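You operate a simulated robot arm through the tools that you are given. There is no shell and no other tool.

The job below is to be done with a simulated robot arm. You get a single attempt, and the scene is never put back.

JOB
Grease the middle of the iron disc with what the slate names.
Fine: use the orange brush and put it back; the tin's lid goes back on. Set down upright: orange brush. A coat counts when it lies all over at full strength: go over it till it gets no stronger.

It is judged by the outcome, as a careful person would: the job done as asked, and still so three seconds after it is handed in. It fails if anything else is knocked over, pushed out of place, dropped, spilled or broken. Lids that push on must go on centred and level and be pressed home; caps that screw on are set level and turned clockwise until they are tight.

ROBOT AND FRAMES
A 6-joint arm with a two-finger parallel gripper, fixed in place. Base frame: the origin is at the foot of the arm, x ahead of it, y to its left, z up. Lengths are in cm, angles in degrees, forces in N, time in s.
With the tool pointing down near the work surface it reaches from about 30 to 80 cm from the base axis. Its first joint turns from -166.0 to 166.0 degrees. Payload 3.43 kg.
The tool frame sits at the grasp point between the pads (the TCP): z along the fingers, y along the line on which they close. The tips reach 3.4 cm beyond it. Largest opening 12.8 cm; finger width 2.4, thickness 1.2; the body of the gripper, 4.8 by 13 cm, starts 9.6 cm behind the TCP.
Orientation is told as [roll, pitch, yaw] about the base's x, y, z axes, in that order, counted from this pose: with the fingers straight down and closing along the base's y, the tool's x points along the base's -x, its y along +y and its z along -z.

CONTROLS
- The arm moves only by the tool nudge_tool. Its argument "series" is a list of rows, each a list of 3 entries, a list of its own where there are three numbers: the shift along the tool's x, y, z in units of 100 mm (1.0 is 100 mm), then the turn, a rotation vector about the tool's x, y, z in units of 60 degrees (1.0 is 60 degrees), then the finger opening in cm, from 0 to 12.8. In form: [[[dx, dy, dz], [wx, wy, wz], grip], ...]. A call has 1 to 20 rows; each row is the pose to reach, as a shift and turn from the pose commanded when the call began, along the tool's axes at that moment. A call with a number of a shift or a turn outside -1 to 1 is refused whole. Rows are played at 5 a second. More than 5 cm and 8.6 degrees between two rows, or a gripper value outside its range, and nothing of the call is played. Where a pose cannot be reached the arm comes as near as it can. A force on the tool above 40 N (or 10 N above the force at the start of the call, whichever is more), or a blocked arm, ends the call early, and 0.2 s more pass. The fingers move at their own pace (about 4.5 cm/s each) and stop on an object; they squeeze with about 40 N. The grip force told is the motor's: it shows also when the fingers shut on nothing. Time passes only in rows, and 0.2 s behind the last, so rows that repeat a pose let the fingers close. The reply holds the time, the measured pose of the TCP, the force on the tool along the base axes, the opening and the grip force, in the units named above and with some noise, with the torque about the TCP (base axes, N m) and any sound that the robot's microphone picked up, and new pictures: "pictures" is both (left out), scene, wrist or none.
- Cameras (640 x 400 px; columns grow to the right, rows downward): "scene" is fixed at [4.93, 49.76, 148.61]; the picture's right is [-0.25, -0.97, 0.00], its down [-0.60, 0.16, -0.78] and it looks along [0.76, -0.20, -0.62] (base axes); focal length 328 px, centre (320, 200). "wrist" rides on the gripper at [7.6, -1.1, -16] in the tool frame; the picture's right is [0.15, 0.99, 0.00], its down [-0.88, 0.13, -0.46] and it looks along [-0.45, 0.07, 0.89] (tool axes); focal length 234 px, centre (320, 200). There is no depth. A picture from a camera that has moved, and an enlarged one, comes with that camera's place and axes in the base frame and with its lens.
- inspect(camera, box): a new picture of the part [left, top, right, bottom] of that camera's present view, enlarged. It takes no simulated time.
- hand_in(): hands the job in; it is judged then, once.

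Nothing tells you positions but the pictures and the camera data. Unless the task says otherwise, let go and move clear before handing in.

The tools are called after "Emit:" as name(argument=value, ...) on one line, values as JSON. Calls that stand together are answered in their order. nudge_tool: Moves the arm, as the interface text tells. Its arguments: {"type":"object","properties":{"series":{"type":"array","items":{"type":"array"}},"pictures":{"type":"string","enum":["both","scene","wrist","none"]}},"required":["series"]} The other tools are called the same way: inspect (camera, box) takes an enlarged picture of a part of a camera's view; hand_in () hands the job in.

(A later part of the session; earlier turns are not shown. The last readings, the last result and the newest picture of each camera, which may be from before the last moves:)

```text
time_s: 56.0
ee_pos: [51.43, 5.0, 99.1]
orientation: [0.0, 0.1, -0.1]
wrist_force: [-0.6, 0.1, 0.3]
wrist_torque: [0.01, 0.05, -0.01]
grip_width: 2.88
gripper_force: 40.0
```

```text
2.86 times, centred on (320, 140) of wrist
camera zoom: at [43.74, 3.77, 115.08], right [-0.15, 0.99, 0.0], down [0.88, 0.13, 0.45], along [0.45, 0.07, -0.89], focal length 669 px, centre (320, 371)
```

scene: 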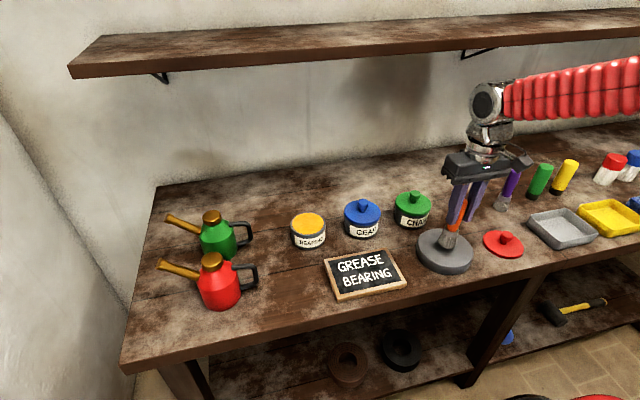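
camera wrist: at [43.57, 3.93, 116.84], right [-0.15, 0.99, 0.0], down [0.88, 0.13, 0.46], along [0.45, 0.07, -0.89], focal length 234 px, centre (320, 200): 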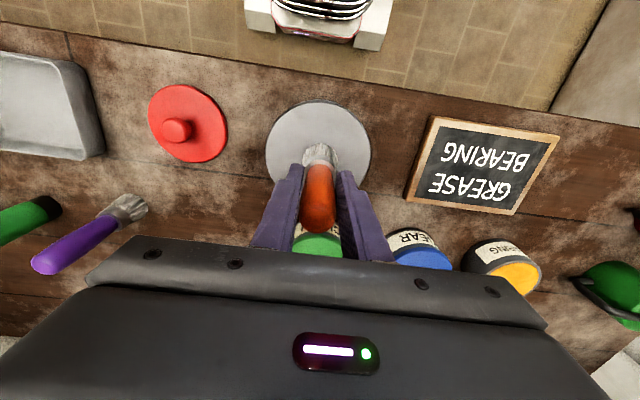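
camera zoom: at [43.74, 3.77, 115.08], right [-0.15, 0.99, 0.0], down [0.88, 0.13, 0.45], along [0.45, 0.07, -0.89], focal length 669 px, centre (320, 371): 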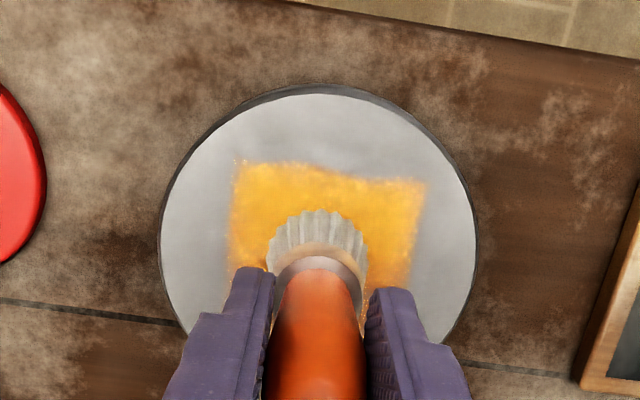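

Grease is going on: the coat shows on a square patch in the middle of the disc. I'll lift a few cm and look at the whole patch.

Emit:
nudge_tool(series=[[[0, 0, -0.2], [0, 0, 0], 1], [[0.2, 0, -0.5], [0, 0, 0], 1], [[0.5, 0, -0.7], [0, 0, 0], 1], [[0.8, 0, -0.7], [0, 0, 0], 1], [[0.8, 0, -0.7], [0, 0, 0], 1]], pictures="both")

Emit:
inspect(camera="scene", box=[410, 190, 490, 280])

Emit:
inspect(camera="wrist", box=[240, 100, 400, 240])

```text
time_s: 57.2
ee_pos: [43.15, 4.91, 106.11]
orientation: [0.0, 0.0, 0.0]
wrist_force: [-0.4, 0.0, -0.6]
wrist_torque: [0.03, 0.04, 0.04]
grip_width: 2.88
gripper_force: 40.3
camera wrist: at [35.52, 3.73, 122.11], right [-0.15, 0.99, 0.0], down [0.88, 0.13, 0.46], along [0.45, 0.07, -0.89], focal length 234 px, centre (320, 200)
```

scene: 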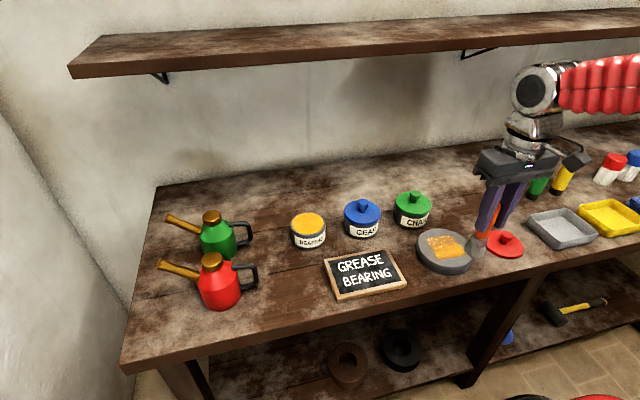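
wrist: 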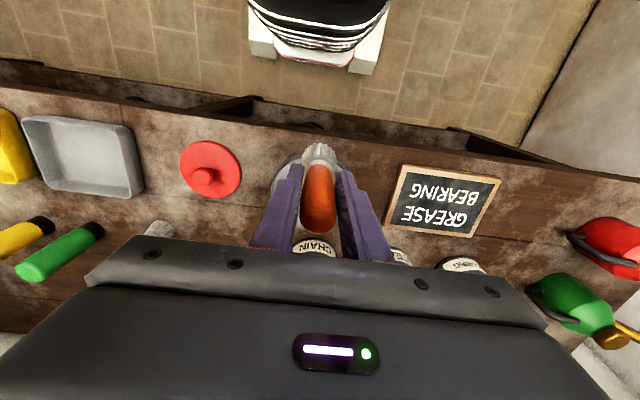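

```text
4.44 times, centred on (450, 235) of scene
camera zoom: at [4.93, 49.76, 148.61], right [-0.25, -0.97, 0.0], down [-0.6, 0.16, -0.78], along [0.76, -0.2, -0.62], focal length 1459 px, centre (-258, 44)
```

zoom: 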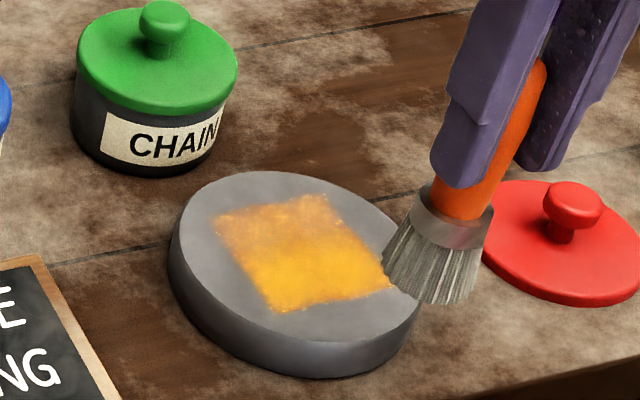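

```text
2.86 times, centred on (320, 170) of wrist
camera zoom: at [35.52, 3.73, 122.11], right [-0.15, 0.99, 0.0], down [0.88, 0.13, 0.46], along [0.45, 0.07, -0.89], focal length 669 px, centre (320, 286)
```

zoom: 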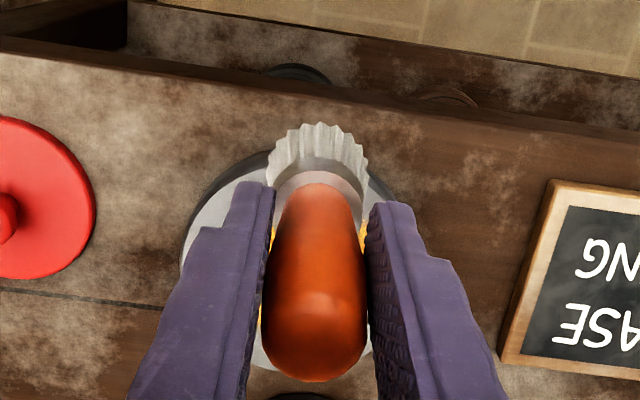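

The target is a square of about 7 x 7 cm centred on the disc, and so far it has only a partial coat. I'll go back to one corner and lay parallel strokes over the whole square with light contact.

Emit:
nudge_tool(series=[[[-0.2, -0.1, 0], [0, 0, 0], 1], [[-0.4, -0.2, 0.1], [0, 0, 0], 1], [[-0.52, -0.27, 0.3], [0, 0, 0], 1], [[-0.52, -0.27, 0.5], [0, 0, 0], 1], [[-0.52, -0.27, 0.6], [0, 0, 0], 1], [[-0.52, -0.27, 0.67], [0, 0, 0], 1], [[-0.52, -0.27, 0.69], [0, 0, 0], 1], [[-0.52, -0.27, 0.7], [0, 0, 0], 1]], pictures="none")

```text
time_s: 59.0
ee_pos: [48.61, 2.33, 99.18]
orientation: [0.1, 0.0, 0.0]
wrist_force: [0.1, 0.1, -1.0]
wrist_torque: [-0.02, -0.02, 0.0]
grip_width: 2.84
gripper_force: 39.7
```

Emit:
nudge_tool(series=[[[0, 0, 0.005], [0, 0, 0], 1], [[0, 0, 0.01], [0, 0, 0], 1]], pictures="none")

```text
time_s: 59.6
ee_pos: [48.49, 2.37, 99.17]
orientation: [0.0, 0.0, -0.1]
wrist_force: [0.4, 0.1, 0.5]
wrist_torque: [-0.08, 0.01, -0.01]
grip_width: 2.87
gripper_force: 39.6
```

Barely touching now. I'll run the raster strokes with slightly more pressure.

Emit:
nudge_tool(series=[[[-0.135, 0, 0.005], [0, 0, 0], 1], [[-0.27, 0, 0.005], [0, 0, 0], 1], [[-0.405, 0, 0.005], [0, 0, 0], 1], [[-0.54, 0, 0.005], [0, 0, 0], 1], [[-0.54, 0.18, 0.005], [0, 0, 0], 1], [[-0.405, 0.18, 0.005], [0, 0, 0], 1], [[-0.27, 0.18, 0.005], [0, 0, 0], 1], [[-0.135, 0.18, 0.005], [0, 0, 0], 1], [[0, 0.18, 0.005], [0, 0, 0], 1], [[0, 0.36, 0.005], [0, 0, 0], 1], [[-0.135, 0.36, 0.005], [0, 0, 0], 1], [[-0.27, 0.36, 0.005], [0, 0, 0], 1], [[-0.405, 0.36, 0.005], [0, 0, 0], 1], [[-0.54, 0.36, 0.005], [0, 0, 0], 1], [[-0.54, 0.54, 0.005], [0, 0, 0], 1], [[-0.405, 0.54, 0.005], [0, 0, 0], 1], [[-0.27, 0.54, 0.005], [0, 0, 0], 1], [[-0.135, 0.54, 0.005], [0, 0, 0], 1], [[0, 0.54, 0.005], [0, 0, 0], 1]], pictures="none")

Emit:
inspect(camera="scene", box=[410, 190, 490, 280])

```text
time_s: 63.6
ee_pos: [48.69, 7.52, 98.8]
orientation: [-0.1, 0.1, 0.1]
wrist_force: [0.0, 0.6, -0.9]
wrist_torque: [0.01, 0.03, 0.03]
grip_width: 2.86
gripper_force: 40.5
```

```text
4.44 times, centred on (450, 235) of scene
camera zoom: at [4.93, 49.76, 148.61], right [-0.25, -0.97, 0.0], down [-0.6, 0.16, -0.78], along [0.76, -0.2, -0.62], focal length 1459 px, centre (-258, 44)
```

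zoom: 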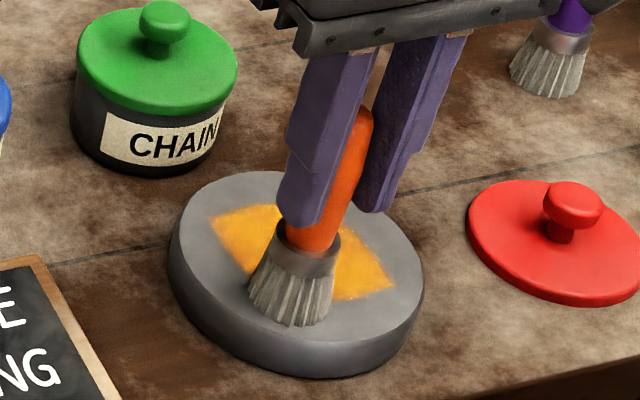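

The coat is deepening. I'll do a crosswise pass over the square, then lift to inspect.

Emit:
nudge_tool(series=[[[0, -0.135, 0], [0, 0, 0], 1], [[0, -0.27, 0], [0, 0, 0], 1], [[0, -0.405, 0], [0, 0, 0], 1], [[0, -0.54, 0], [0, 0, 0], 1], [[-0.18, -0.54, 0], [0, 0, 0], 1], [[-0.18, -0.405, 0], [0, 0, 0], 1], [[-0.18, -0.27, 0], [0, 0, 0], 1], [[-0.18, -0.135, 0], [0, 0, 0], 1], [[-0.18, 0, 0], [0, 0, 0], 1], [[-0.36, 0, 0], [0, 0, 0], 1], [[-0.36, -0.135, 0], [0, 0, 0], 1], [[-0.36, -0.27, 0], [0, 0, 0], 1], [[-0.36, -0.405, 0], [0, 0, 0], 1], [[-0.36, -0.54, 0], [0, 0, 0], 1], [[-0.54, -0.54, 0], [0, 0, 0], 1], [[-0.54, -0.405, 0], [0, 0, 0], 1], [[-0.54, -0.27, 0], [0, 0, 0], 1], [[-0.54, -0.135, 0], [0, 0, 0], 1], [[-0.54, 0, 0], [0, 0, 0], 1]], pictures="none")

Emit:
nudge_tool(series=[[[0, 0, -0.2], [0, 0, 0], 1], [[-0.2, 0.2, -0.5], [0, 0, 0], 1], [[-0.4, 0.4, -0.7], [0, 0, 0], 1], [[-0.4, 0.4, -0.7], [0, 0, 0], 1]], pictures="both")

Emit:
inspect(camera="scene", box=[410, 190, 490, 280])

Emit:
inspect(camera="wrist", box=[220, 60, 400, 200])

```text
time_s: 67.6
ee_pos: [53.95, 7.66, 99.03]
orientation: [-0.1, 0.0, 0.0]
wrist_force: [-0.7, -0.2, -0.7]
wrist_torque: [0.01, 0.01, 0.0]
grip_width: 2.85
gripper_force: 39.7
```

```text
time_s: 68.6
ee_pos: [57.95, 11.61, 106.08]
orientation: [-0.1, 0.1, 0.0]
wrist_force: [0.4, 0.7, -1.2]
wrist_torque: [0.0, -0.01, 0.02]
grip_width: 2.86
gripper_force: 40.1
camera wrist: at [50.18, 10.52, 122.01], right [-0.15, 0.99, 0.0], down [0.88, 0.13, 0.45], along [0.45, 0.07, -0.89], focal length 234 px, centre (320, 200)
```

scene: 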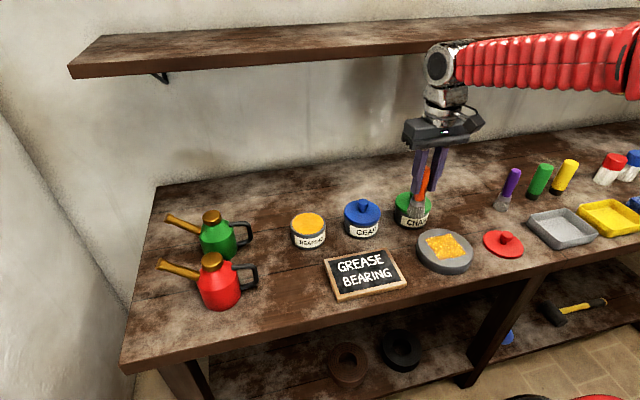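
wrist: 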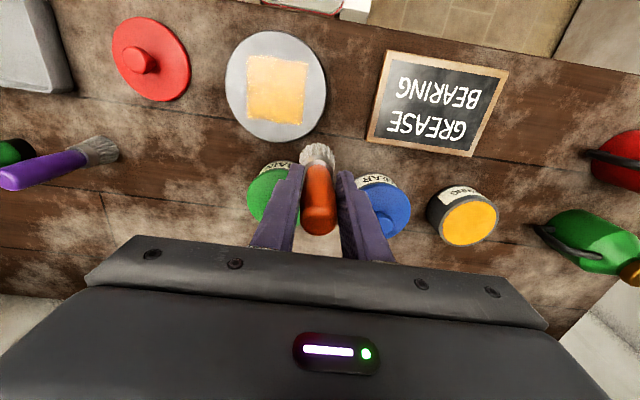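

```text
4.44 times, centred on (450, 235) of scene
camera zoom: at [4.93, 49.76, 148.61], right [-0.25, -0.97, 0.0], down [-0.6, 0.16, -0.78], along [0.76, -0.2, -0.62], focal length 1459 px, centre (-258, 44)
```

zoom: 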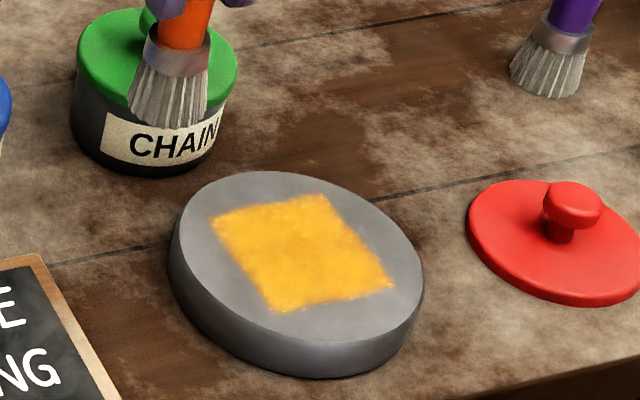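

```text
2.86 times, centred on (310, 130) of wrist
camera zoom: at [50.18, 10.52, 122.01], right [-0.15, 0.99, 0.0], down [0.88, 0.13, 0.45], along [0.45, 0.07, -0.89], focal length 669 px, centre (349, 400)
```

zoom: 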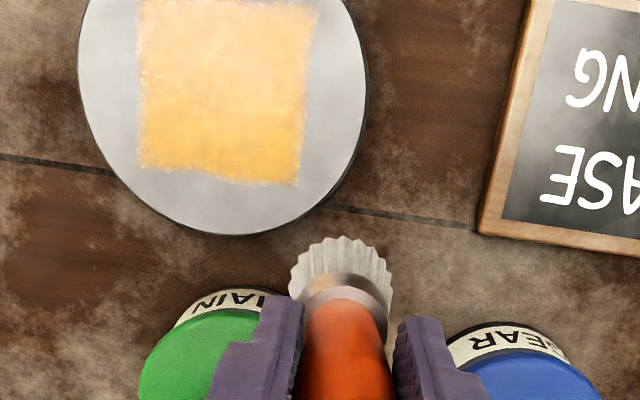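

The coat covers the square but is not yet at full strength, especially at the edges. I'll re-load the brush at the red tin, again going round the other tins.

Emit:
nudge_tool(series=[[[0.1, 0.1, -0.1], [0, 0, 0], 1], [[0.18, 0.3, -0.14], [0, 0, 0], 1], [[0.18, 0.55, -0.14], [0, 0, 0], 1], [[0.18, 0.8, -0.14], [0, 0, 0], 1], [[0.18, 1.0, -0.14], [0, 0, 0], 1]], pictures="none")

Emit:
nudge_tool(series=[[[0, 0.25, 0], [0, 0, 0], 1], [[0, 0.5, 0], [0, 0, 0], 1], [[0, 0.75, 0], [0, 0, 0], 1], [[0, 1.0, 0], [0, 0, 0], 1]], pictures="none")

Emit:
nudge_tool(series=[[[0, 0.25, 0], [0, 0, 0], 1], [[0, 0.525, 0], [0, 0, 0], 1], [[-0.2, 0.525, 0], [0, 0, 0], 1], [[-0.4, 0.525, 0], [0, 0, 0], 1], [[-0.6, 0.525, 0], [0, 0, 0], 1], [[-0.8, 0.525, 0], [0, 0, 0], 1], [[-0.99, 0.525, 0], [0, 0, 0], 1], [[-0.99, 0.525, 0], [0, 0, 0], 1]], pictures="both")

Emit:
inspect(camera="wrist", box=[220, 90, 420, 230])

```text
time_s: 69.8
ee_pos: [56.2, 21.38, 107.46]
orientation: [0.1, 0.0, 0.1]
wrist_force: [0.7, 0.4, -1.0]
wrist_torque: [0.02, 0.0, -0.01]
grip_width: 2.9
gripper_force: 40.5
```

```text
time_s: 70.8
ee_pos: [56.24, 31.48, 107.3]
orientation: [0.0, 0.0, 0.1]
wrist_force: [-0.7, 0.9, -1.0]
wrist_torque: [-0.03, 0.03, 0.04]
grip_width: 2.84
gripper_force: 40.1
```

```text
time_s: 72.6
ee_pos: [66.14, 37.05, 107.41]
orientation: [0.0, 0.1, 0.0]
wrist_force: [-0.2, -0.2, -1.0]
wrist_torque: [-0.04, 0.02, 0.0]
grip_width: 2.83
gripper_force: 40.4
camera wrist: at [58.34, 35.9, 123.37], right [-0.15, 0.99, 0.0], down [0.88, 0.13, 0.45], along [0.45, 0.07, -0.89], focal length 234 px, centre (320, 200)
```

scene: 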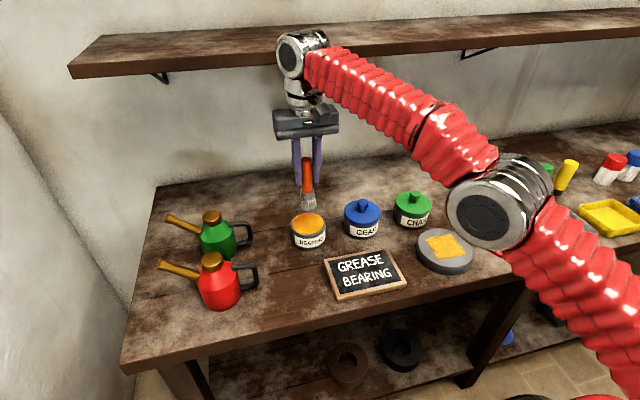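
wrist: 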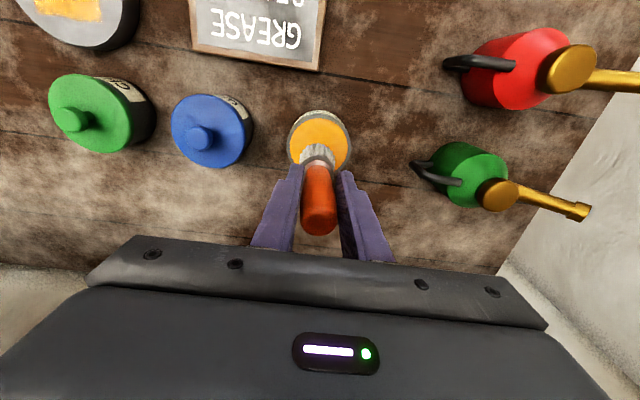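

```text
2.86 times, centred on (320, 160) of wrist
camera zoom: at [58.34, 35.9, 123.37], right [-0.15, 0.99, 0.0], down [0.88, 0.13, 0.45], along [0.45, 0.07, -0.89], focal length 669 px, centre (320, 314)
```

zoom: 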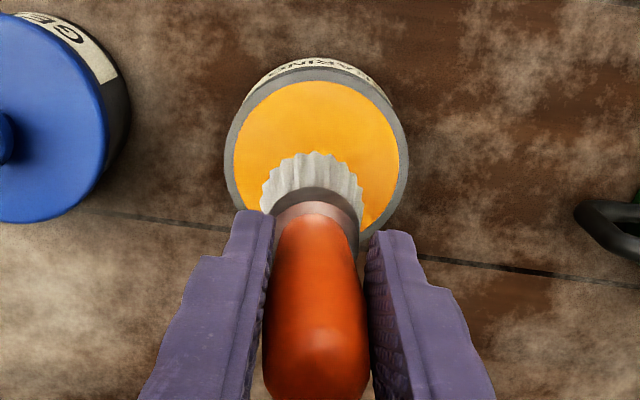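

Over the tin again, with the brush still close to straight. Lowering to the grease gently.

Emit:
nudge_tool(series=[[[0, 0, 0.15], [0, 0, 0], 1], [[0, 0, 0.3], [0, 0, 0], 1], [[0, 0, 0.45], [0, 0, 0], 1], [[0, 0, 0.53], [0, 0, 0], 1], [[0, 0, 0.56], [0, 0, 0], 1], [[0, 0, 0.57], [0, 0, 0], 1]], pictures="none")

```text
time_s: 74.0
ee_pos: [66.0, 36.79, 101.75]
orientation: [0.0, 0.0, -0.1]
wrist_force: [-0.6, 0.4, -1.4]
wrist_torque: [0.02, 0.02, 0.01]
grip_width: 2.85
gripper_force: 40.7
```

Emit:
nudge_tool(series=[[[0, 0, 0.005], [0, 0, 0], 1], [[0, 0, 0.01], [0, 0, 0], 1], [[0, 0, 0.01], [0, 0, 0], 1]], pictures="none")

```text
time_s: 74.8
ee_pos: [66.0, 36.92, 101.53]
orientation: [0.0, 0.0, 0.0]
wrist_force: [-1.0, -0.1, -0.6]
wrist_torque: [0.03, 0.0, -0.02]
grip_width: 2.82
gripper_force: 39.7
```

Emit:
nudge_tool(series=[[[0, 0, 0.005], [0, 0, 0], 1], [[0, 0, 0.01], [0, 0, 0], 1], [[0, 0, 0.01], [0, 0, 0], 1]], pictures="none")

```text
time_s: 75.6
ee_pos: [66.04, 36.96, 101.45]
orientation: [0.0, 0.1, 0.0]
wrist_force: [0.3, 0.7, -1.4]
wrist_torque: [0.0, 0.03, -0.01]
grip_width: 2.84
gripper_force: 39.7
```

Emit:
nudge_tool(series=[[[0, 0, 0.01], [0, 0, 0], 1], [[0, 0, 0.015], [0, 0, 0], 1], [[0, 0, 0.015], [0, 0, 0], 1]], pictures="none")

Emit:
inspect(camera="scene", box=[280, 160, 340, 250])

```text
time_s: 76.4
ee_pos: [66.09, 36.91, 101.52]
orientation: [0.0, -0.1, -0.1]
wrist_force: [0.9, -1.1, 6.4]
wrist_torque: [0.09, -0.23, -0.04]
grip_width: 2.84
gripper_force: 40.1
```

```text
4.44 times, centred on (310, 205) of scene
camera zoom: at [4.93, 49.76, 148.61], right [-0.25, -0.97, 0.0], down [-0.6, 0.16, -0.78], along [0.76, -0.2, -0.62], focal length 1459 px, centre (364, 178)
```

zoom: 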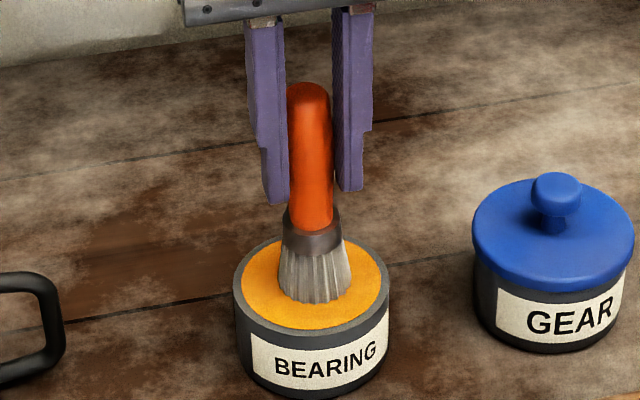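

Gentle contact (about 7 N). I'll hold briefly, lift, and return to the disc.

Emit:
nudge_tool(series=[[[0, 0, 0], [0, 0, 0], 1], [[0, 0, 0], [0, 0, 0], 1], [[0.02, 0, 0], [0, 0, 0], 1], [[0, 0.02, 0], [0, 0, 0], 1], [[0, 0, 0], [0, 0, 0], 1], [[0, 0, -0.1], [0, 0, 0], 1], [[0, 0, -0.3], [0, 0, 0], 1], [[0, 0, -0.5], [0, 0, 0], 1], [[0, 0, -0.6], [0, 0, 0], 1], [[0.2, 0, -0.6], [0, 0, 0], 1], [[0.4, 0, -0.6], [0, 0, 0], 1], [[0.6, 0, -0.6], [0, 0, 0], 1], [[0.8, 0, -0.6], [0, 0, 0], 1], [[1.0, 0, -0.6], [0, 0, 0], 1]], pictures="none")

Emit:
inspect(camera="scene", box=[270, 150, 370, 270])

```text
time_s: 79.4
ee_pos: [56.0, 37.05, 107.47]
orientation: [0.0, 0.0, -0.1]
wrist_force: [0.1, 0.2, -2.0]
wrist_torque: [0.01, -0.01, 0.02]
grip_width: 2.84
gripper_force: 39.8
```

```text
3.33 times, centred on (320, 210) of scene
camera zoom: at [4.93, 49.76, 148.61], right [-0.25, -0.97, 0.0], down [-0.6, 0.16, -0.78], along [0.76, -0.2, -0.62], focal length 1094 px, centre (320, 167)
```

zoom: 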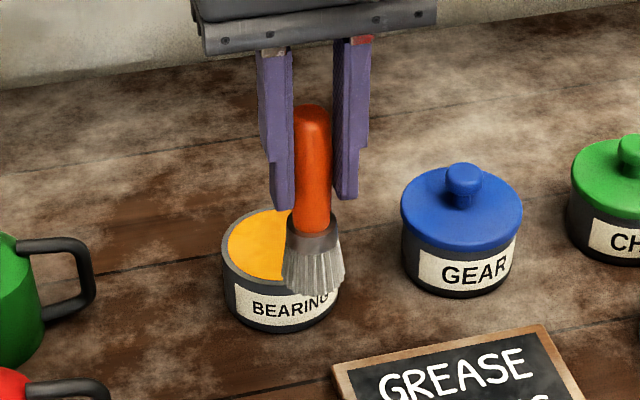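

Brush re-loaded. Heading back to the disc to lay another pass, starting from the far corner.

Emit:
nudge_tool(series=[[[0.02, -0.25, 0], [0, 0, 0], 1], [[0.04, -0.5, 0], [0, 0, 0], 1], [[0.06, -0.75, 0], [0, 0, 0], 1], [[0.08, -1.0, 0], [0, 0, 0], 1]], pictures="none")

Emit:
nudge_tool(series=[[[0.02, -0.25, 0], [0, 0, 0], 1], [[0.04, -0.5, 0], [0, 0, 0], 1], [[0.06, -0.75, 0], [0, 0, 0], 1], [[0.08, -1.0, 0], [0, 0, 0], 1]], pictures="none")

Emit:
nudge_tool(series=[[[0.02, -0.25, 0], [0, 0, 0], 1], [[0.04, -0.5, 0], [0, 0, 0], 1], [[0.05, -0.75, 0], [0, 0, 0], 1], [[0.05, -0.89, 0], [0, 0, 0], 1], [[0.05, -0.89, 0.2], [0, 0, 0], 1], [[0.05, -0.89, 0.4], [0, 0, 0], 1], [[0.05, -0.89, 0.6], [0, 0, 0], 1], [[0.05, -0.89, 0.75], [0, 0, 0], 1], [[0.05, -0.89, 0.8], [0, 0, 0], 1], [[0.05, -0.89, 0.82], [0, 0, 0], 1]], pictures="both")

Emit:
inspect(camera="scene", box=[410, 190, 490, 280])

Emit:
inspect(camera="wrist", box=[220, 80, 400, 220])

```text
time_s: 80.4
ee_pos: [55.13, 27.01, 107.37]
orientation: [0.0, 0.1, 0.0]
wrist_force: [-0.2, -0.1, -1.2]
wrist_torque: [0.0, 0.01, 0.02]
grip_width: 2.84
gripper_force: 40.4
```

```text
time_s: 81.4
ee_pos: [54.35, 17.1, 107.21]
orientation: [0.0, 0.0, 0.0]
wrist_force: [-0.2, -0.2, -1.4]
wrist_torque: [0.0, 0.01, -0.01]
grip_width: 2.87
gripper_force: 40.1
```

```text
time_s: 83.6
ee_pos: [54.08, 8.06, 99.21]
orientation: [0.0, 0.1, 0.0]
wrist_force: [-0.2, 0.6, -0.7]
wrist_torque: [-0.01, 0.02, 0.02]
grip_width: 2.84
gripper_force: 39.5
camera wrist: at [46.31, 6.94, 115.13], right [-0.15, 0.99, 0.0], down [0.88, 0.13, 0.46], along [0.45, 0.07, -0.89], focal length 234 px, centre (320, 200)
```

scene: 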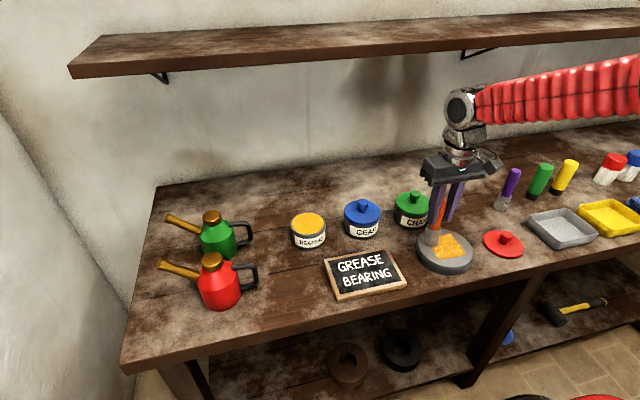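
wrist: 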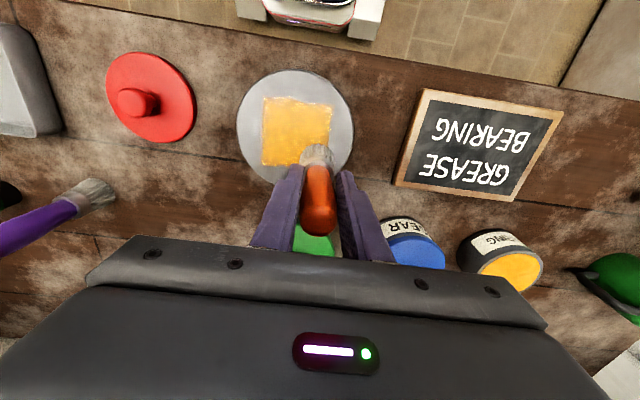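

```text
4.44 times, centred on (450, 235) of scene
camera zoom: at [4.93, 49.76, 148.61], right [-0.25, -0.97, 0.0], down [-0.6, 0.16, -0.78], along [0.76, -0.2, -0.62], focal length 1459 px, centre (-258, 44)
```

zoom: 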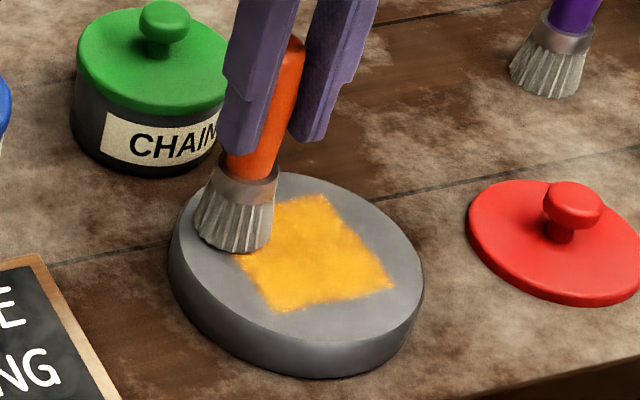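

```text
2.86 times, centred on (310, 150) of wrist
camera zoom: at [46.31, 6.94, 115.13], right [-0.15, 0.99, 0.0], down [0.88, 0.13, 0.46], along [0.45, 0.07, -0.89], focal length 669 px, centre (349, 343)
```

zoom: 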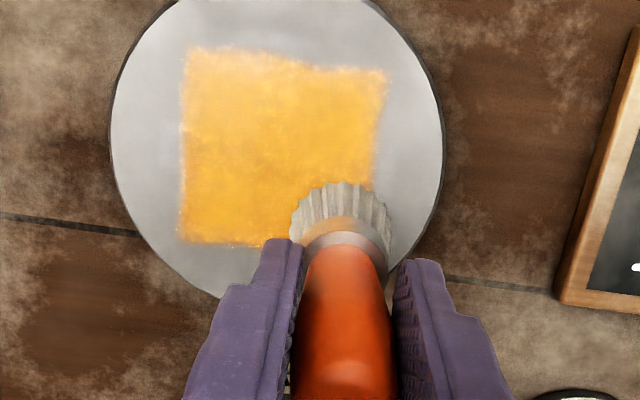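

Emit:
nudge_tool(series=[[[0, 0, 0.01], [0, 0, 0], 1], [[0, 0, 0.02], [0, 0, 0], 1], [[0, 0, 0.025], [0, 0, 0], 1]], pictures="none")

```text
time_s: 84.4
ee_pos: [54.04, 7.97, 98.8]
orientation: [0.1, 0.0, 0.0]
wrist_force: [0.7, 0.2, -0.7]
wrist_torque: [0.04, 0.0, -0.02]
grip_width: 2.83
gripper_force: 39.8
```

Emit:
nudge_tool(series=[[[0, 0, 0.01], [0, 0, 0], 1], [[0, 0, 0.015], [0, 0, 0], 1]], pictures="none")

```text
time_s: 85.0
ee_pos: [54.01, 8.04, 98.84]
orientation: [-0.1, -0.1, 0.0]
wrist_force: [-0.5, -4.0, 15.0]
wrist_torque: [-0.22, -0.13, -0.07]
grip_width: 2.85
gripper_force: 40.2
```

Contact found. Easing slightly and running raster strokes along x across the whole square.

Emit:
nudge_tool(series=[[[0.135, 0, -0.005], [0, 0, 0], 1], [[0.27, 0, -0.005], [0, 0, 0], 1], [[0.405, 0, -0.005], [0, 0, 0], 1], [[0.54, 0, -0.005], [0, 0, 0], 1], [[0.54, -0.19, -0.005], [0, 0, 0], 1], [[0.405, -0.19, -0.005], [0, 0, 0], 1], [[0.27, -0.19, -0.005], [0, 0, 0], 1], [[0.135, -0.19, -0.005], [0, 0, 0], 1], [[0, -0.19, -0.005], [0, 0, 0], 1], [[0, -0.38, -0.005], [0, 0, 0], 1], [[0.135, -0.38, -0.005], [0, 0, 0], 1], [[0.27, -0.38, -0.005], [0, 0, 0], 1], [[0.405, -0.38, -0.005], [0, 0, 0], 1], [[0.54, -0.38, -0.005], [0, 0, 0], 1], [[0.54, -0.56, -0.005], [0, 0, 0], 1], [[0.405, -0.56, -0.005], [0, 0, 0], 1], [[0.27, -0.56, -0.005], [0, 0, 0], 1], [[0.135, -0.56, -0.005], [0, 0, 0], 1], [[0, -0.56, -0.005], [0, 0, 0], 1]], pictures="none")

Emit:
inspect(camera="scene", box=[410, 190, 490, 280])

Emit:
inspect(camera="wrist", box=[240, 60, 420, 200])

```text
time_s: 89.0
ee_pos: [53.84, 2.41, 98.82]
orientation: [-0.2, 0.0, 0.0]
wrist_force: [-8.4, 0.9, 24.1]
wrist_torque: [0.06, 0.35, 0.03]
grip_width: 2.83
gripper_force: 39.7
```

```text
4.44 times, centred on (450, 235) of scene
camera zoom: at [4.93, 49.76, 148.61], right [-0.25, -0.97, 0.0], down [-0.6, 0.16, -0.78], along [0.76, -0.2, -0.62], focal length 1459 px, centre (-258, 44)
```

zoom: 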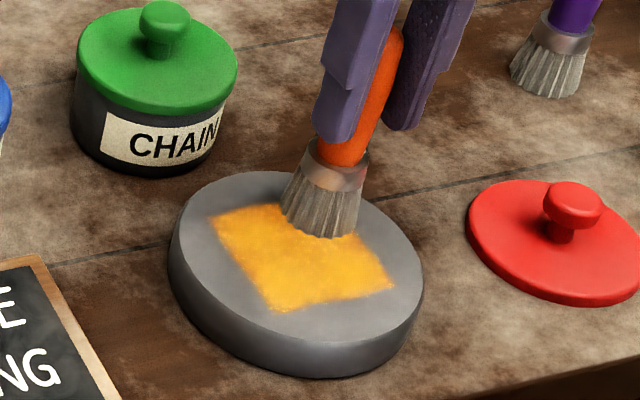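

```text
2.86 times, centred on (330, 130) of wrist
camera zoom: at [46.21, 1.16, 114.74], right [-0.15, 0.99, 0.0], down [0.88, 0.13, 0.46], along [0.45, 0.07, -0.89], focal length 669 px, centre (291, 400)
```

zoom: 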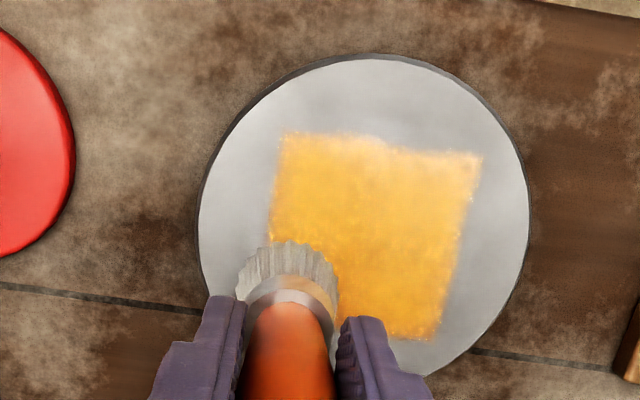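

The coat is firming up. I'll ease the pressure a little and make a crosswise pass along y.

Emit:
nudge_tool(series=[[[0, 0, -0.007], [0, 0, 0], 1], [[0, 0.14, -0.007], [0, 0, 0], 1], [[0, 0.28, -0.007], [0, 0, 0], 1], [[0, 0.42, -0.007], [0, 0, 0], 1], [[0, 0.56, -0.007], [0, 0, 0], 1], [[0.18, 0.56, -0.007], [0, 0, 0], 1], [[0.18, 0.42, -0.007], [0, 0, 0], 1], [[0.18, 0.28, -0.007], [0, 0, 0], 1], [[0.18, 0.14, -0.007], [0, 0, 0], 1], [[0.18, 0, -0.007], [0, 0, 0], 1], [[0.36, 0, -0.007], [0, 0, 0], 1], [[0.36, 0.14, -0.007], [0, 0, 0], 1], [[0.36, 0.28, -0.007], [0, 0, 0], 1], [[0.36, 0.42, -0.007], [0, 0, 0], 1], [[0.36, 0.56, -0.007], [0, 0, 0], 1], [[0.54, 0.56, -0.007], [0, 0, 0], 1], [[0.54, 0.42, -0.007], [0, 0, 0], 1], [[0.54, 0.28, -0.007], [0, 0, 0], 1], [[0.54, 0.14, -0.007], [0, 0, 0], 1], [[0.54, 0, -0.007], [0, 0, 0], 1]], pictures="none")

Emit:
inspect(camera="scene", box=[410, 190, 490, 280])

```text
time_s: 93.2
ee_pos: [48.6, 2.47, 98.92]
orientation: [0.0, 0.1, 0.0]
wrist_force: [-0.2, -1.0, -1.4]
wrist_torque: [0.01, -0.02, 0.0]
grip_width: 2.86
gripper_force: 39.9
```

```text
4.44 times, centred on (450, 235) of scene
camera zoom: at [4.93, 49.76, 148.61], right [-0.25, -0.97, 0.0], down [-0.6, 0.16, -0.78], along [0.76, -0.2, -0.62], focal length 1459 px, centre (-258, 44)
```

zoom: 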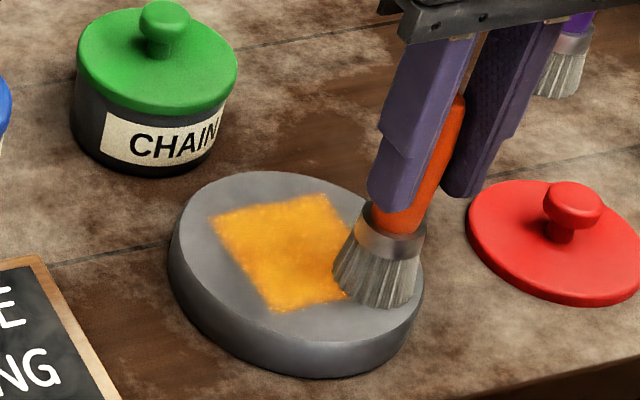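

Getting more saturated. One more fine-spaced pass with slightly firmer contact.

Emit:
nudge_tool(series=[[[0, 0, 0.006], [0, 0, 0], 1], [[-0.18, 0, 0.006], [0, 0, 0], 1], [[-0.36, 0, 0.006], [0, 0, 0], 1], [[-0.54, 0, 0.004], [0, 0, 0], 1], [[-0.54, 0.14, 0.004], [0, 0, 0], 1], [[-0.36, 0.14, 0.006], [0, 0, 0], 1], [[-0.18, 0.14, 0.006], [0, 0, 0], 1], [[0, 0.14, 0.006], [0, 0, 0], 1], [[0, 0.28, 0.006], [0, 0, 0], 1], [[-0.18, 0.28, 0.006], [0, 0, 0], 1], [[-0.36, 0.28, 0.006], [0, 0, 0], 1], [[-0.54, 0.28, 0.004], [0, 0, 0], 1], [[-0.54, 0.42, 0.004], [0, 0, 0], 1], [[-0.36, 0.42, 0.006], [0, 0, 0], 1], [[-0.18, 0.42, 0.006], [0, 0, 0], 1], [[0, 0.42, 0.006], [0, 0, 0], 1], [[0, 0.56, 0.006], [0, 0, 0], 1], [[-0.18, 0.56, 0.006], [0, 0, 0], 1], [[-0.36, 0.56, 0.006], [0, 0, 0], 1], [[-0.54, 0.56, 0.004], [0, 0, 0], 1]], pictures="none")

Emit:
nudge_tool(series=[[[0, 0, -0.2], [0, 0, 0], 1], [[-0.2, 0.2, -0.5], [0, 0, 0], 1], [[-0.4, 0.4, -0.7], [0, 0, 0], 1], [[-0.4, 0.4, -0.7], [0, 0, 0], 1]], pictures="both")

Emit:
inspect(camera="scene", box=[410, 190, 490, 280])

Emit:
inspect(camera="wrist", box=[210, 20, 350, 150])

```text
time_s: 97.4
ee_pos: [53.85, 7.9, 99.1]
orientation: [0.0, 0.0, 0.0]
wrist_force: [0.4, -0.1, -0.7]
wrist_torque: [0.04, 0.01, -0.04]
grip_width: 2.84
gripper_force: 40.5
```

```text
time_s: 98.4
ee_pos: [58.07, 11.88, 105.96]
orientation: [0.0, 0.0, 0.0]
wrist_force: [0.0, -0.9, -1.3]
wrist_torque: [-0.02, 0.03, 0.02]
grip_width: 2.85
gripper_force: 39.7
camera wrist: at [50.43, 10.72, 121.99], right [-0.15, 0.99, 0.0], down [0.88, 0.13, 0.46], along [0.45, 0.07, -0.89], focal length 234 px, centre (320, 200)
```

scene: 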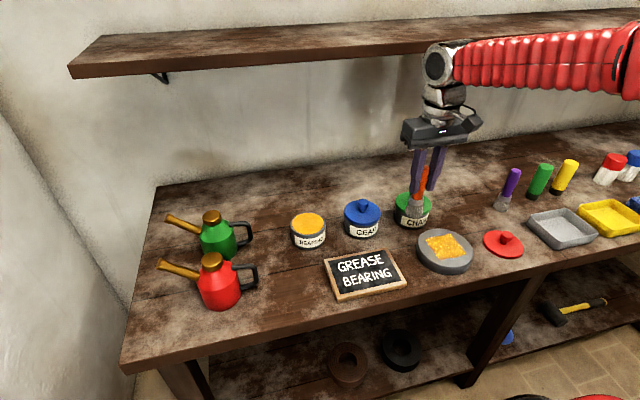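
wrist: 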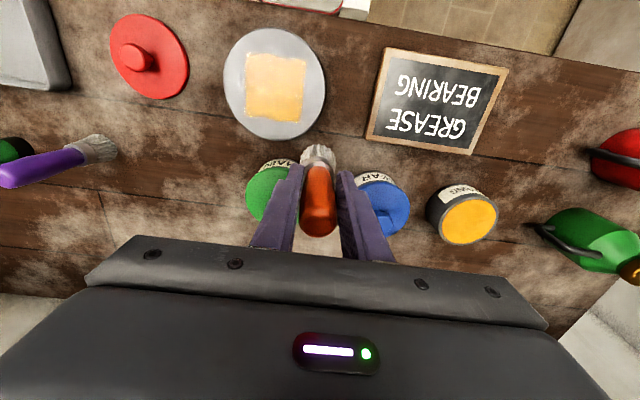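

```text
4.44 times, centred on (450, 235) of scene
camera zoom: at [4.93, 49.76, 148.61], right [-0.25, -0.97, 0.0], down [-0.6, 0.16, -0.78], along [0.76, -0.2, -0.62], focal length 1459 px, centre (-258, 44)
```

zoom: 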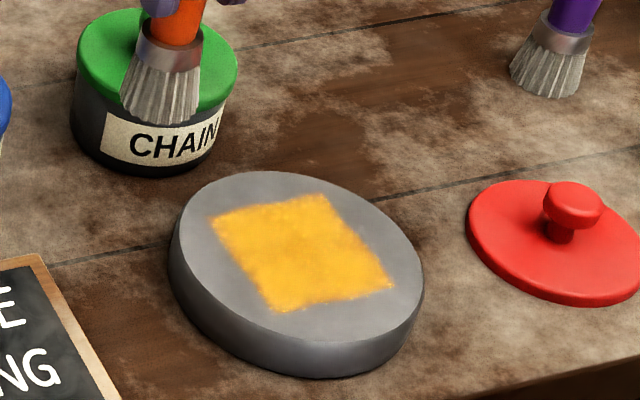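

```text
3.08 times, centred on (280, 85) of wrist
camera zoom: at [50.43, 10.72, 121.99], right [-0.15, 0.99, 0.0], down [0.88, 0.13, 0.46], along [0.45, 0.07, -0.89], focal length 720 px, centre (443, 554)
```

zoom: 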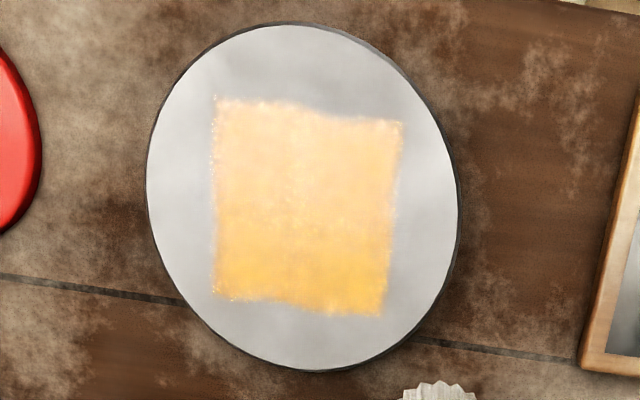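

Emit:
inspect(camera="scene", box=[420, 220, 475, 270])

Emit:
inspect(camera="wrist", box=[235, 40, 315, 105])

```text
8.00 times, centred on (448, 245) of scene
camera zoom: at [4.93, 49.76, 148.61], right [-0.25, -0.97, 0.0], down [-0.6, 0.16, -0.78], along [0.76, -0.2, -0.62], focal length 2626 px, centre (-700, -160)
```

zoom: 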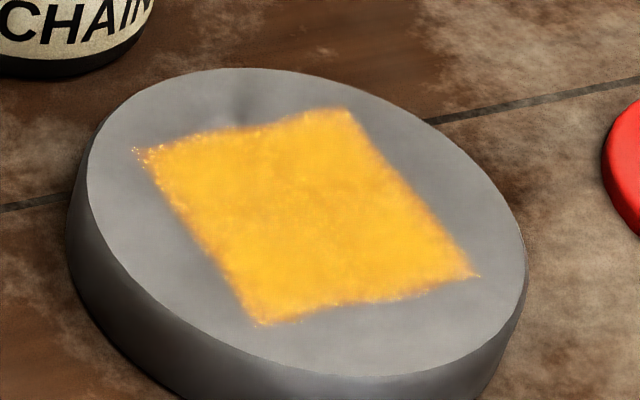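

```text
6.15 times, centred on (275, 72) of wrist
camera zoom: at [50.43, 10.72, 121.99], right [-0.15, 0.99, 0.0], down [0.88, 0.13, 0.46], along [0.45, 0.07, -0.89], focal length 1441 px, centre (597, 985)
```

zoom: 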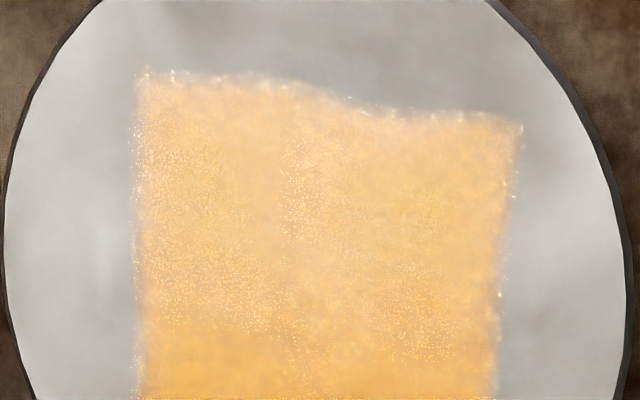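

The square now has a good, fairly even coat. To be sure it gets no stronger, I'll re-load once more, go over it again and compare.

Emit:
nudge_tool(series=[[[0.1, 0.1, -0.1], [0, 0, 0], 1], [[0.19, 0.3, -0.15], [0, 0, 0], 1], [[0.19, 0.55, -0.15], [0, 0, 0], 1], [[0.19, 0.8, -0.15], [0, 0, 0], 1], [[0.19, 1.0, -0.15], [0, 0, 0], 1]], pictures="none")

Emit:
nudge_tool(series=[[[0, 0.25, 0], [0, 0, 0], 1], [[0, 0.5, 0], [0, 0, 0], 1], [[0, 0.75, 0], [0, 0, 0], 1], [[0, 1.0, 0], [0, 0, 0], 1]], pictures="none")

Emit:
nudge_tool(series=[[[0, 0.25, 0], [0, 0, 0], 1], [[0, 0.49, 0], [0, 0, 0], 1], [[-0.2, 0.49, 0], [0, 0, 0], 1], [[-0.4, 0.49, 0], [0, 0, 0], 1], [[-0.6, 0.49, 0], [0, 0, 0], 1], [[-0.8, 0.49, 0], [0, 0, 0], 1], [[-1.0, 0.49, 0], [0, 0, 0], 1], [[-1.0, 0.49, 0.2], [0, 0, 0], 1], [[-1.0, 0.49, 0.4], [0, 0, 0], 1], [[-1.0, 0.49, 0.5], [0, 0, 0], 1], [[-1.0, 0.49, 0.55], [0, 0, 0], 1], [[-1.0, 0.49, 0.58], [0, 0, 0], 1]], pictures="both")

Emit:
inspect(camera="scene", box=[280, 160, 340, 250])

```text
time_s: 99.6
ee_pos: [56.2, 22.28, 107.26]
orientation: [0.1, 0.1, 0.0]
wrist_force: [0.4, 1.1, -1.0]
wrist_torque: [-0.03, 0.0, 0.01]
grip_width: 2.84
gripper_force: 40.2
```

```text
time_s: 100.6
ee_pos: [56.11, 31.88, 107.18]
orientation: [-0.1, 0.1, 0.0]
wrist_force: [-0.4, 0.1, -0.8]
wrist_torque: [0.01, 0.01, 0.02]
grip_width: 2.87
gripper_force: 39.8
```

```text
time_s: 103.2
ee_pos: [66.1, 36.98, 101.5]
orientation: [0.0, 0.0, -0.1]
wrist_force: [-0.2, -0.6, -1.5]
wrist_torque: [0.02, 0.01, -0.03]
grip_width: 2.87
gripper_force: 40.1
camera wrist: at [58.43, 35.78, 117.42], right [-0.15, 0.99, 0.0], down [0.88, 0.13, 0.46], along [0.45, 0.07, -0.89], focal length 234 px, centre (320, 200)
```

scene: 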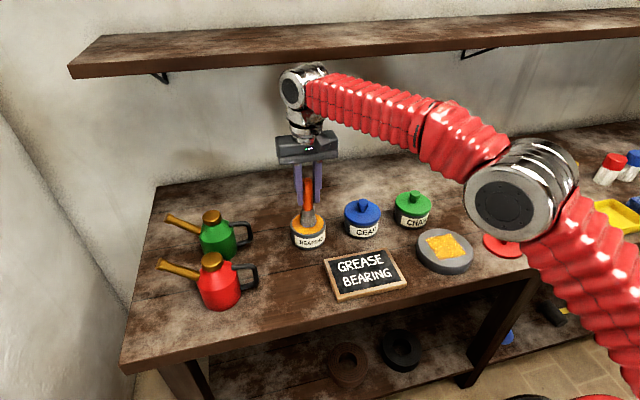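
wrist: 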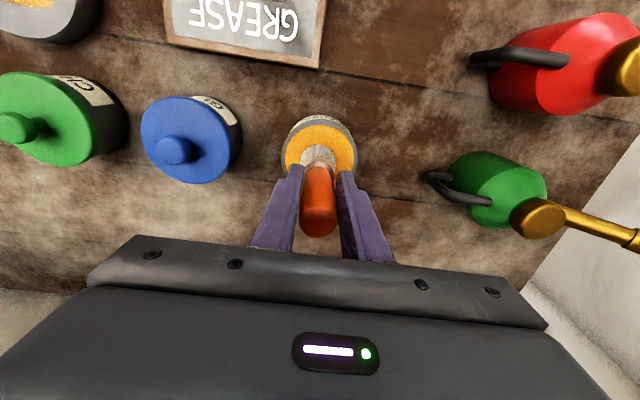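

```text
4.44 times, centred on (310, 205) of scene
camera zoom: at [4.93, 49.76, 148.61], right [-0.25, -0.97, 0.0], down [-0.6, 0.16, -0.78], along [0.76, -0.2, -0.62], focal length 1459 px, centre (364, 178)
```

zoom: 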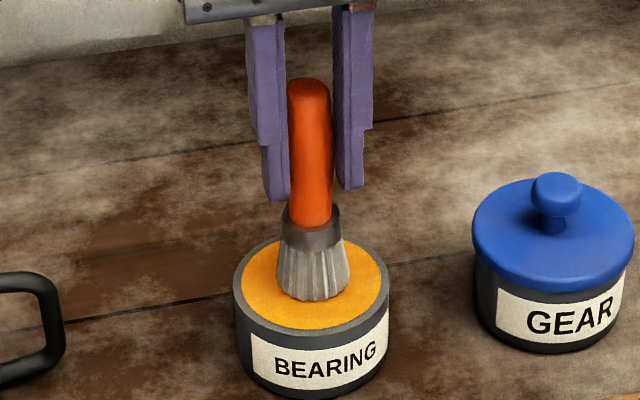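

Emit:
nudge_tool(series=[[[0, 0, 0.01], [0, 0, 0], 1], [[0, 0, 0.018], [0, 0, 0], 1], [[0, 0, 0.018], [0, 0, 0], 1]], pictures="none")

```text
time_s: 104.0
ee_pos: [66.19, 36.95, 101.28]
orientation: [0.0, -0.1, 0.0]
wrist_force: [0.6, -0.6, -1.7]
wrist_torque: [-0.02, 0.02, 0.02]
grip_width: 2.85
gripper_force: 40.2
```

Emit:
nudge_tool(series=[[[0, 0, 0.006], [0, 0, 0], 1], [[0, 0, 0.01], [0, 0, 0], 1], [[0, 0, 0.01], [0, 0, 0], 1]], pictures="none")

```text
time_s: 104.8
ee_pos: [66.1, 36.94, 101.18]
orientation: [0.0, 0.0, -0.1]
wrist_force: [0.7, 1.3, 3.4]
wrist_torque: [0.15, -0.15, 0.0]
grip_width: 2.83
gripper_force: 40.1
```

Contact at about 4-5 N. I'll press slightly, hold, then lift and go back to the disc.

Emit:
nudge_tool(series=[[[0, 0, 0.004], [0, 0, 0], 1], [[0, 0, 0.004], [0, 0, 0], 1], [[0.02, 0, 0.002], [0, 0, 0], 1], [[0, 0.02, 0.002], [0, 0, 0], 1], [[0, 0, 0], [0, 0, 0], 1], [[0, 0, -0.1], [0, 0, 0], 1], [[0, 0, -0.3], [0, 0, 0], 1], [[0, 0, -0.5], [0, 0, 0], 1], [[0, 0, -0.6], [0, 0, 0], 1], [[0.2, 0, -0.6], [0, 0, 0], 1], [[0.4, 0, -0.6], [0, 0, 0], 1], [[0.6, 0, -0.6], [0, 0, 0], 1], [[0.8, 0, -0.6], [0, 0, 0], 1], [[1.0, 0, -0.6], [0, 0, 0], 1]], pictures="none")

Emit:
nudge_tool(series=[[[0.02, -0.25, 0], [0, 0, 0], 1], [[0.04, -0.5, 0], [0, 0, 0], 1], [[0.06, -0.75, 0], [0, 0, 0], 1], [[0.08, -1.0, 0], [0, 0, 0], 1]], pictures="none")

Emit:
nudge_tool(series=[[[0.02, -0.25, 0], [0, 0, 0], 1], [[0.04, -0.5, 0], [0, 0, 0], 1], [[0.06, -0.75, 0], [0, 0, 0], 1], [[0.08, -1.0, 0], [0, 0, 0], 1]], pictures="none")

Emit:
nudge_tool(series=[[[0.02, -0.25, 0], [0, 0, 0], 1], [[0.04, -0.5, 0], [0, 0, 0], 1], [[0.05, -0.75, 0], [0, 0, 0], 1], [[0.05, -0.89, 0], [0, 0, 0], 1], [[0.05, -0.89, 0.2], [0, 0, 0], 1], [[0.05, -0.89, 0.4], [0, 0, 0], 1], [[0.05, -0.89, 0.6], [0, 0, 0], 1], [[0.05, -0.89, 0.75], [0, 0, 0], 1], [[0.05, -0.89, 0.8], [0, 0, 0], 1], [[0.05, -0.89, 0.82], [0, 0, 0], 1]], pictures="none")

Emit:
inspect(camera="scene", box=[410, 190, 490, 280])

```text
time_s: 107.8
ee_pos: [56.13, 36.84, 107.15]
orientation: [0.0, 0.0, 0.1]
wrist_force: [0.3, 0.7, -1.6]
wrist_torque: [0.0, 0.02, -0.01]
grip_width: 2.84
gripper_force: 40.1
```

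```text
time_s: 108.8
ee_pos: [55.08, 27.17, 106.99]
orientation: [0.0, 0.1, 0.0]
wrist_force: [-1.2, 0.1, -1.1]
wrist_torque: [0.02, 0.02, 0.03]
grip_width: 2.85
gripper_force: 40.4
```

```text
time_s: 109.8
ee_pos: [54.4, 16.79, 107.18]
orientation: [0.0, 0.0, 0.0]
wrist_force: [0.8, 0.3, -1.3]
wrist_torque: [0.01, 0.0, 0.02]
grip_width: 2.87
gripper_force: 40.0
```

```text
time_s: 112.0
ee_pos: [53.96, 7.91, 99.05]
orientation: [0.0, 0.1, 0.0]
wrist_force: [0.6, -0.1, -1.6]
wrist_torque: [0.0, 0.01, 0.03]
grip_width: 2.86
gripper_force: 40.3
```

```text
4.44 times, centred on (450, 235) of scene
camera zoom: at [4.93, 49.76, 148.61], right [-0.25, -0.97, 0.0], down [-0.6, 0.16, -0.78], along [0.76, -0.2, -0.62], focal length 1459 px, centre (-258, 44)
```

zoom: 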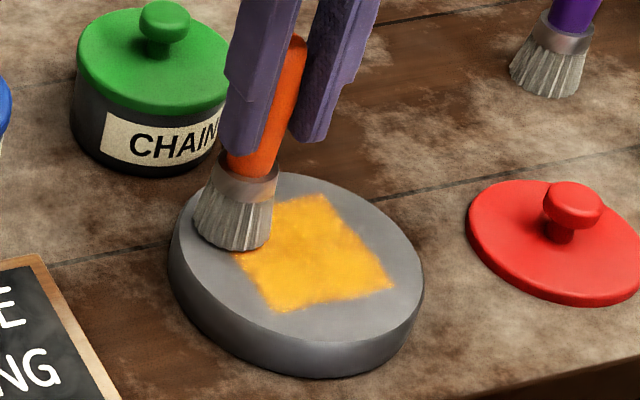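

Emit:
nudge_tool(series=[[[0, 0, 0.01], [0, 0, 0], 1], [[0, 0, 0.02], [0, 0, 0], 1], [[0, 0, 0.026], [0, 0, 0], 1], [[0, 0, 0.026], [0, 0, 0], 1]], pictures="none")

```text
time_s: 113.0
ee_pos: [53.98, 7.95, 98.77]
orientation: [0.0, -0.1, 0.1]
wrist_force: [0.3, -0.1, -1.5]
wrist_torque: [0.0, 0.0, -0.03]
grip_width: 2.85
gripper_force: 40.2
```

Emit:
nudge_tool(series=[[[0, 0, 0.006], [0, 0, 0], 1], [[0, 0, 0.01], [0, 0, 0], 1], [[0, 0, 0.01], [0, 0, 0], 1]], pictures="none")

```text
time_s: 113.8
ee_pos: [54.14, 8.02, 98.68]
orientation: [0.1, -0.1, 0.0]
wrist_force: [-3.0, -2.6, 11.8]
wrist_torque: [-0.06, 0.08, 0.02]
grip_width: 2.88
gripper_force: 39.5
```

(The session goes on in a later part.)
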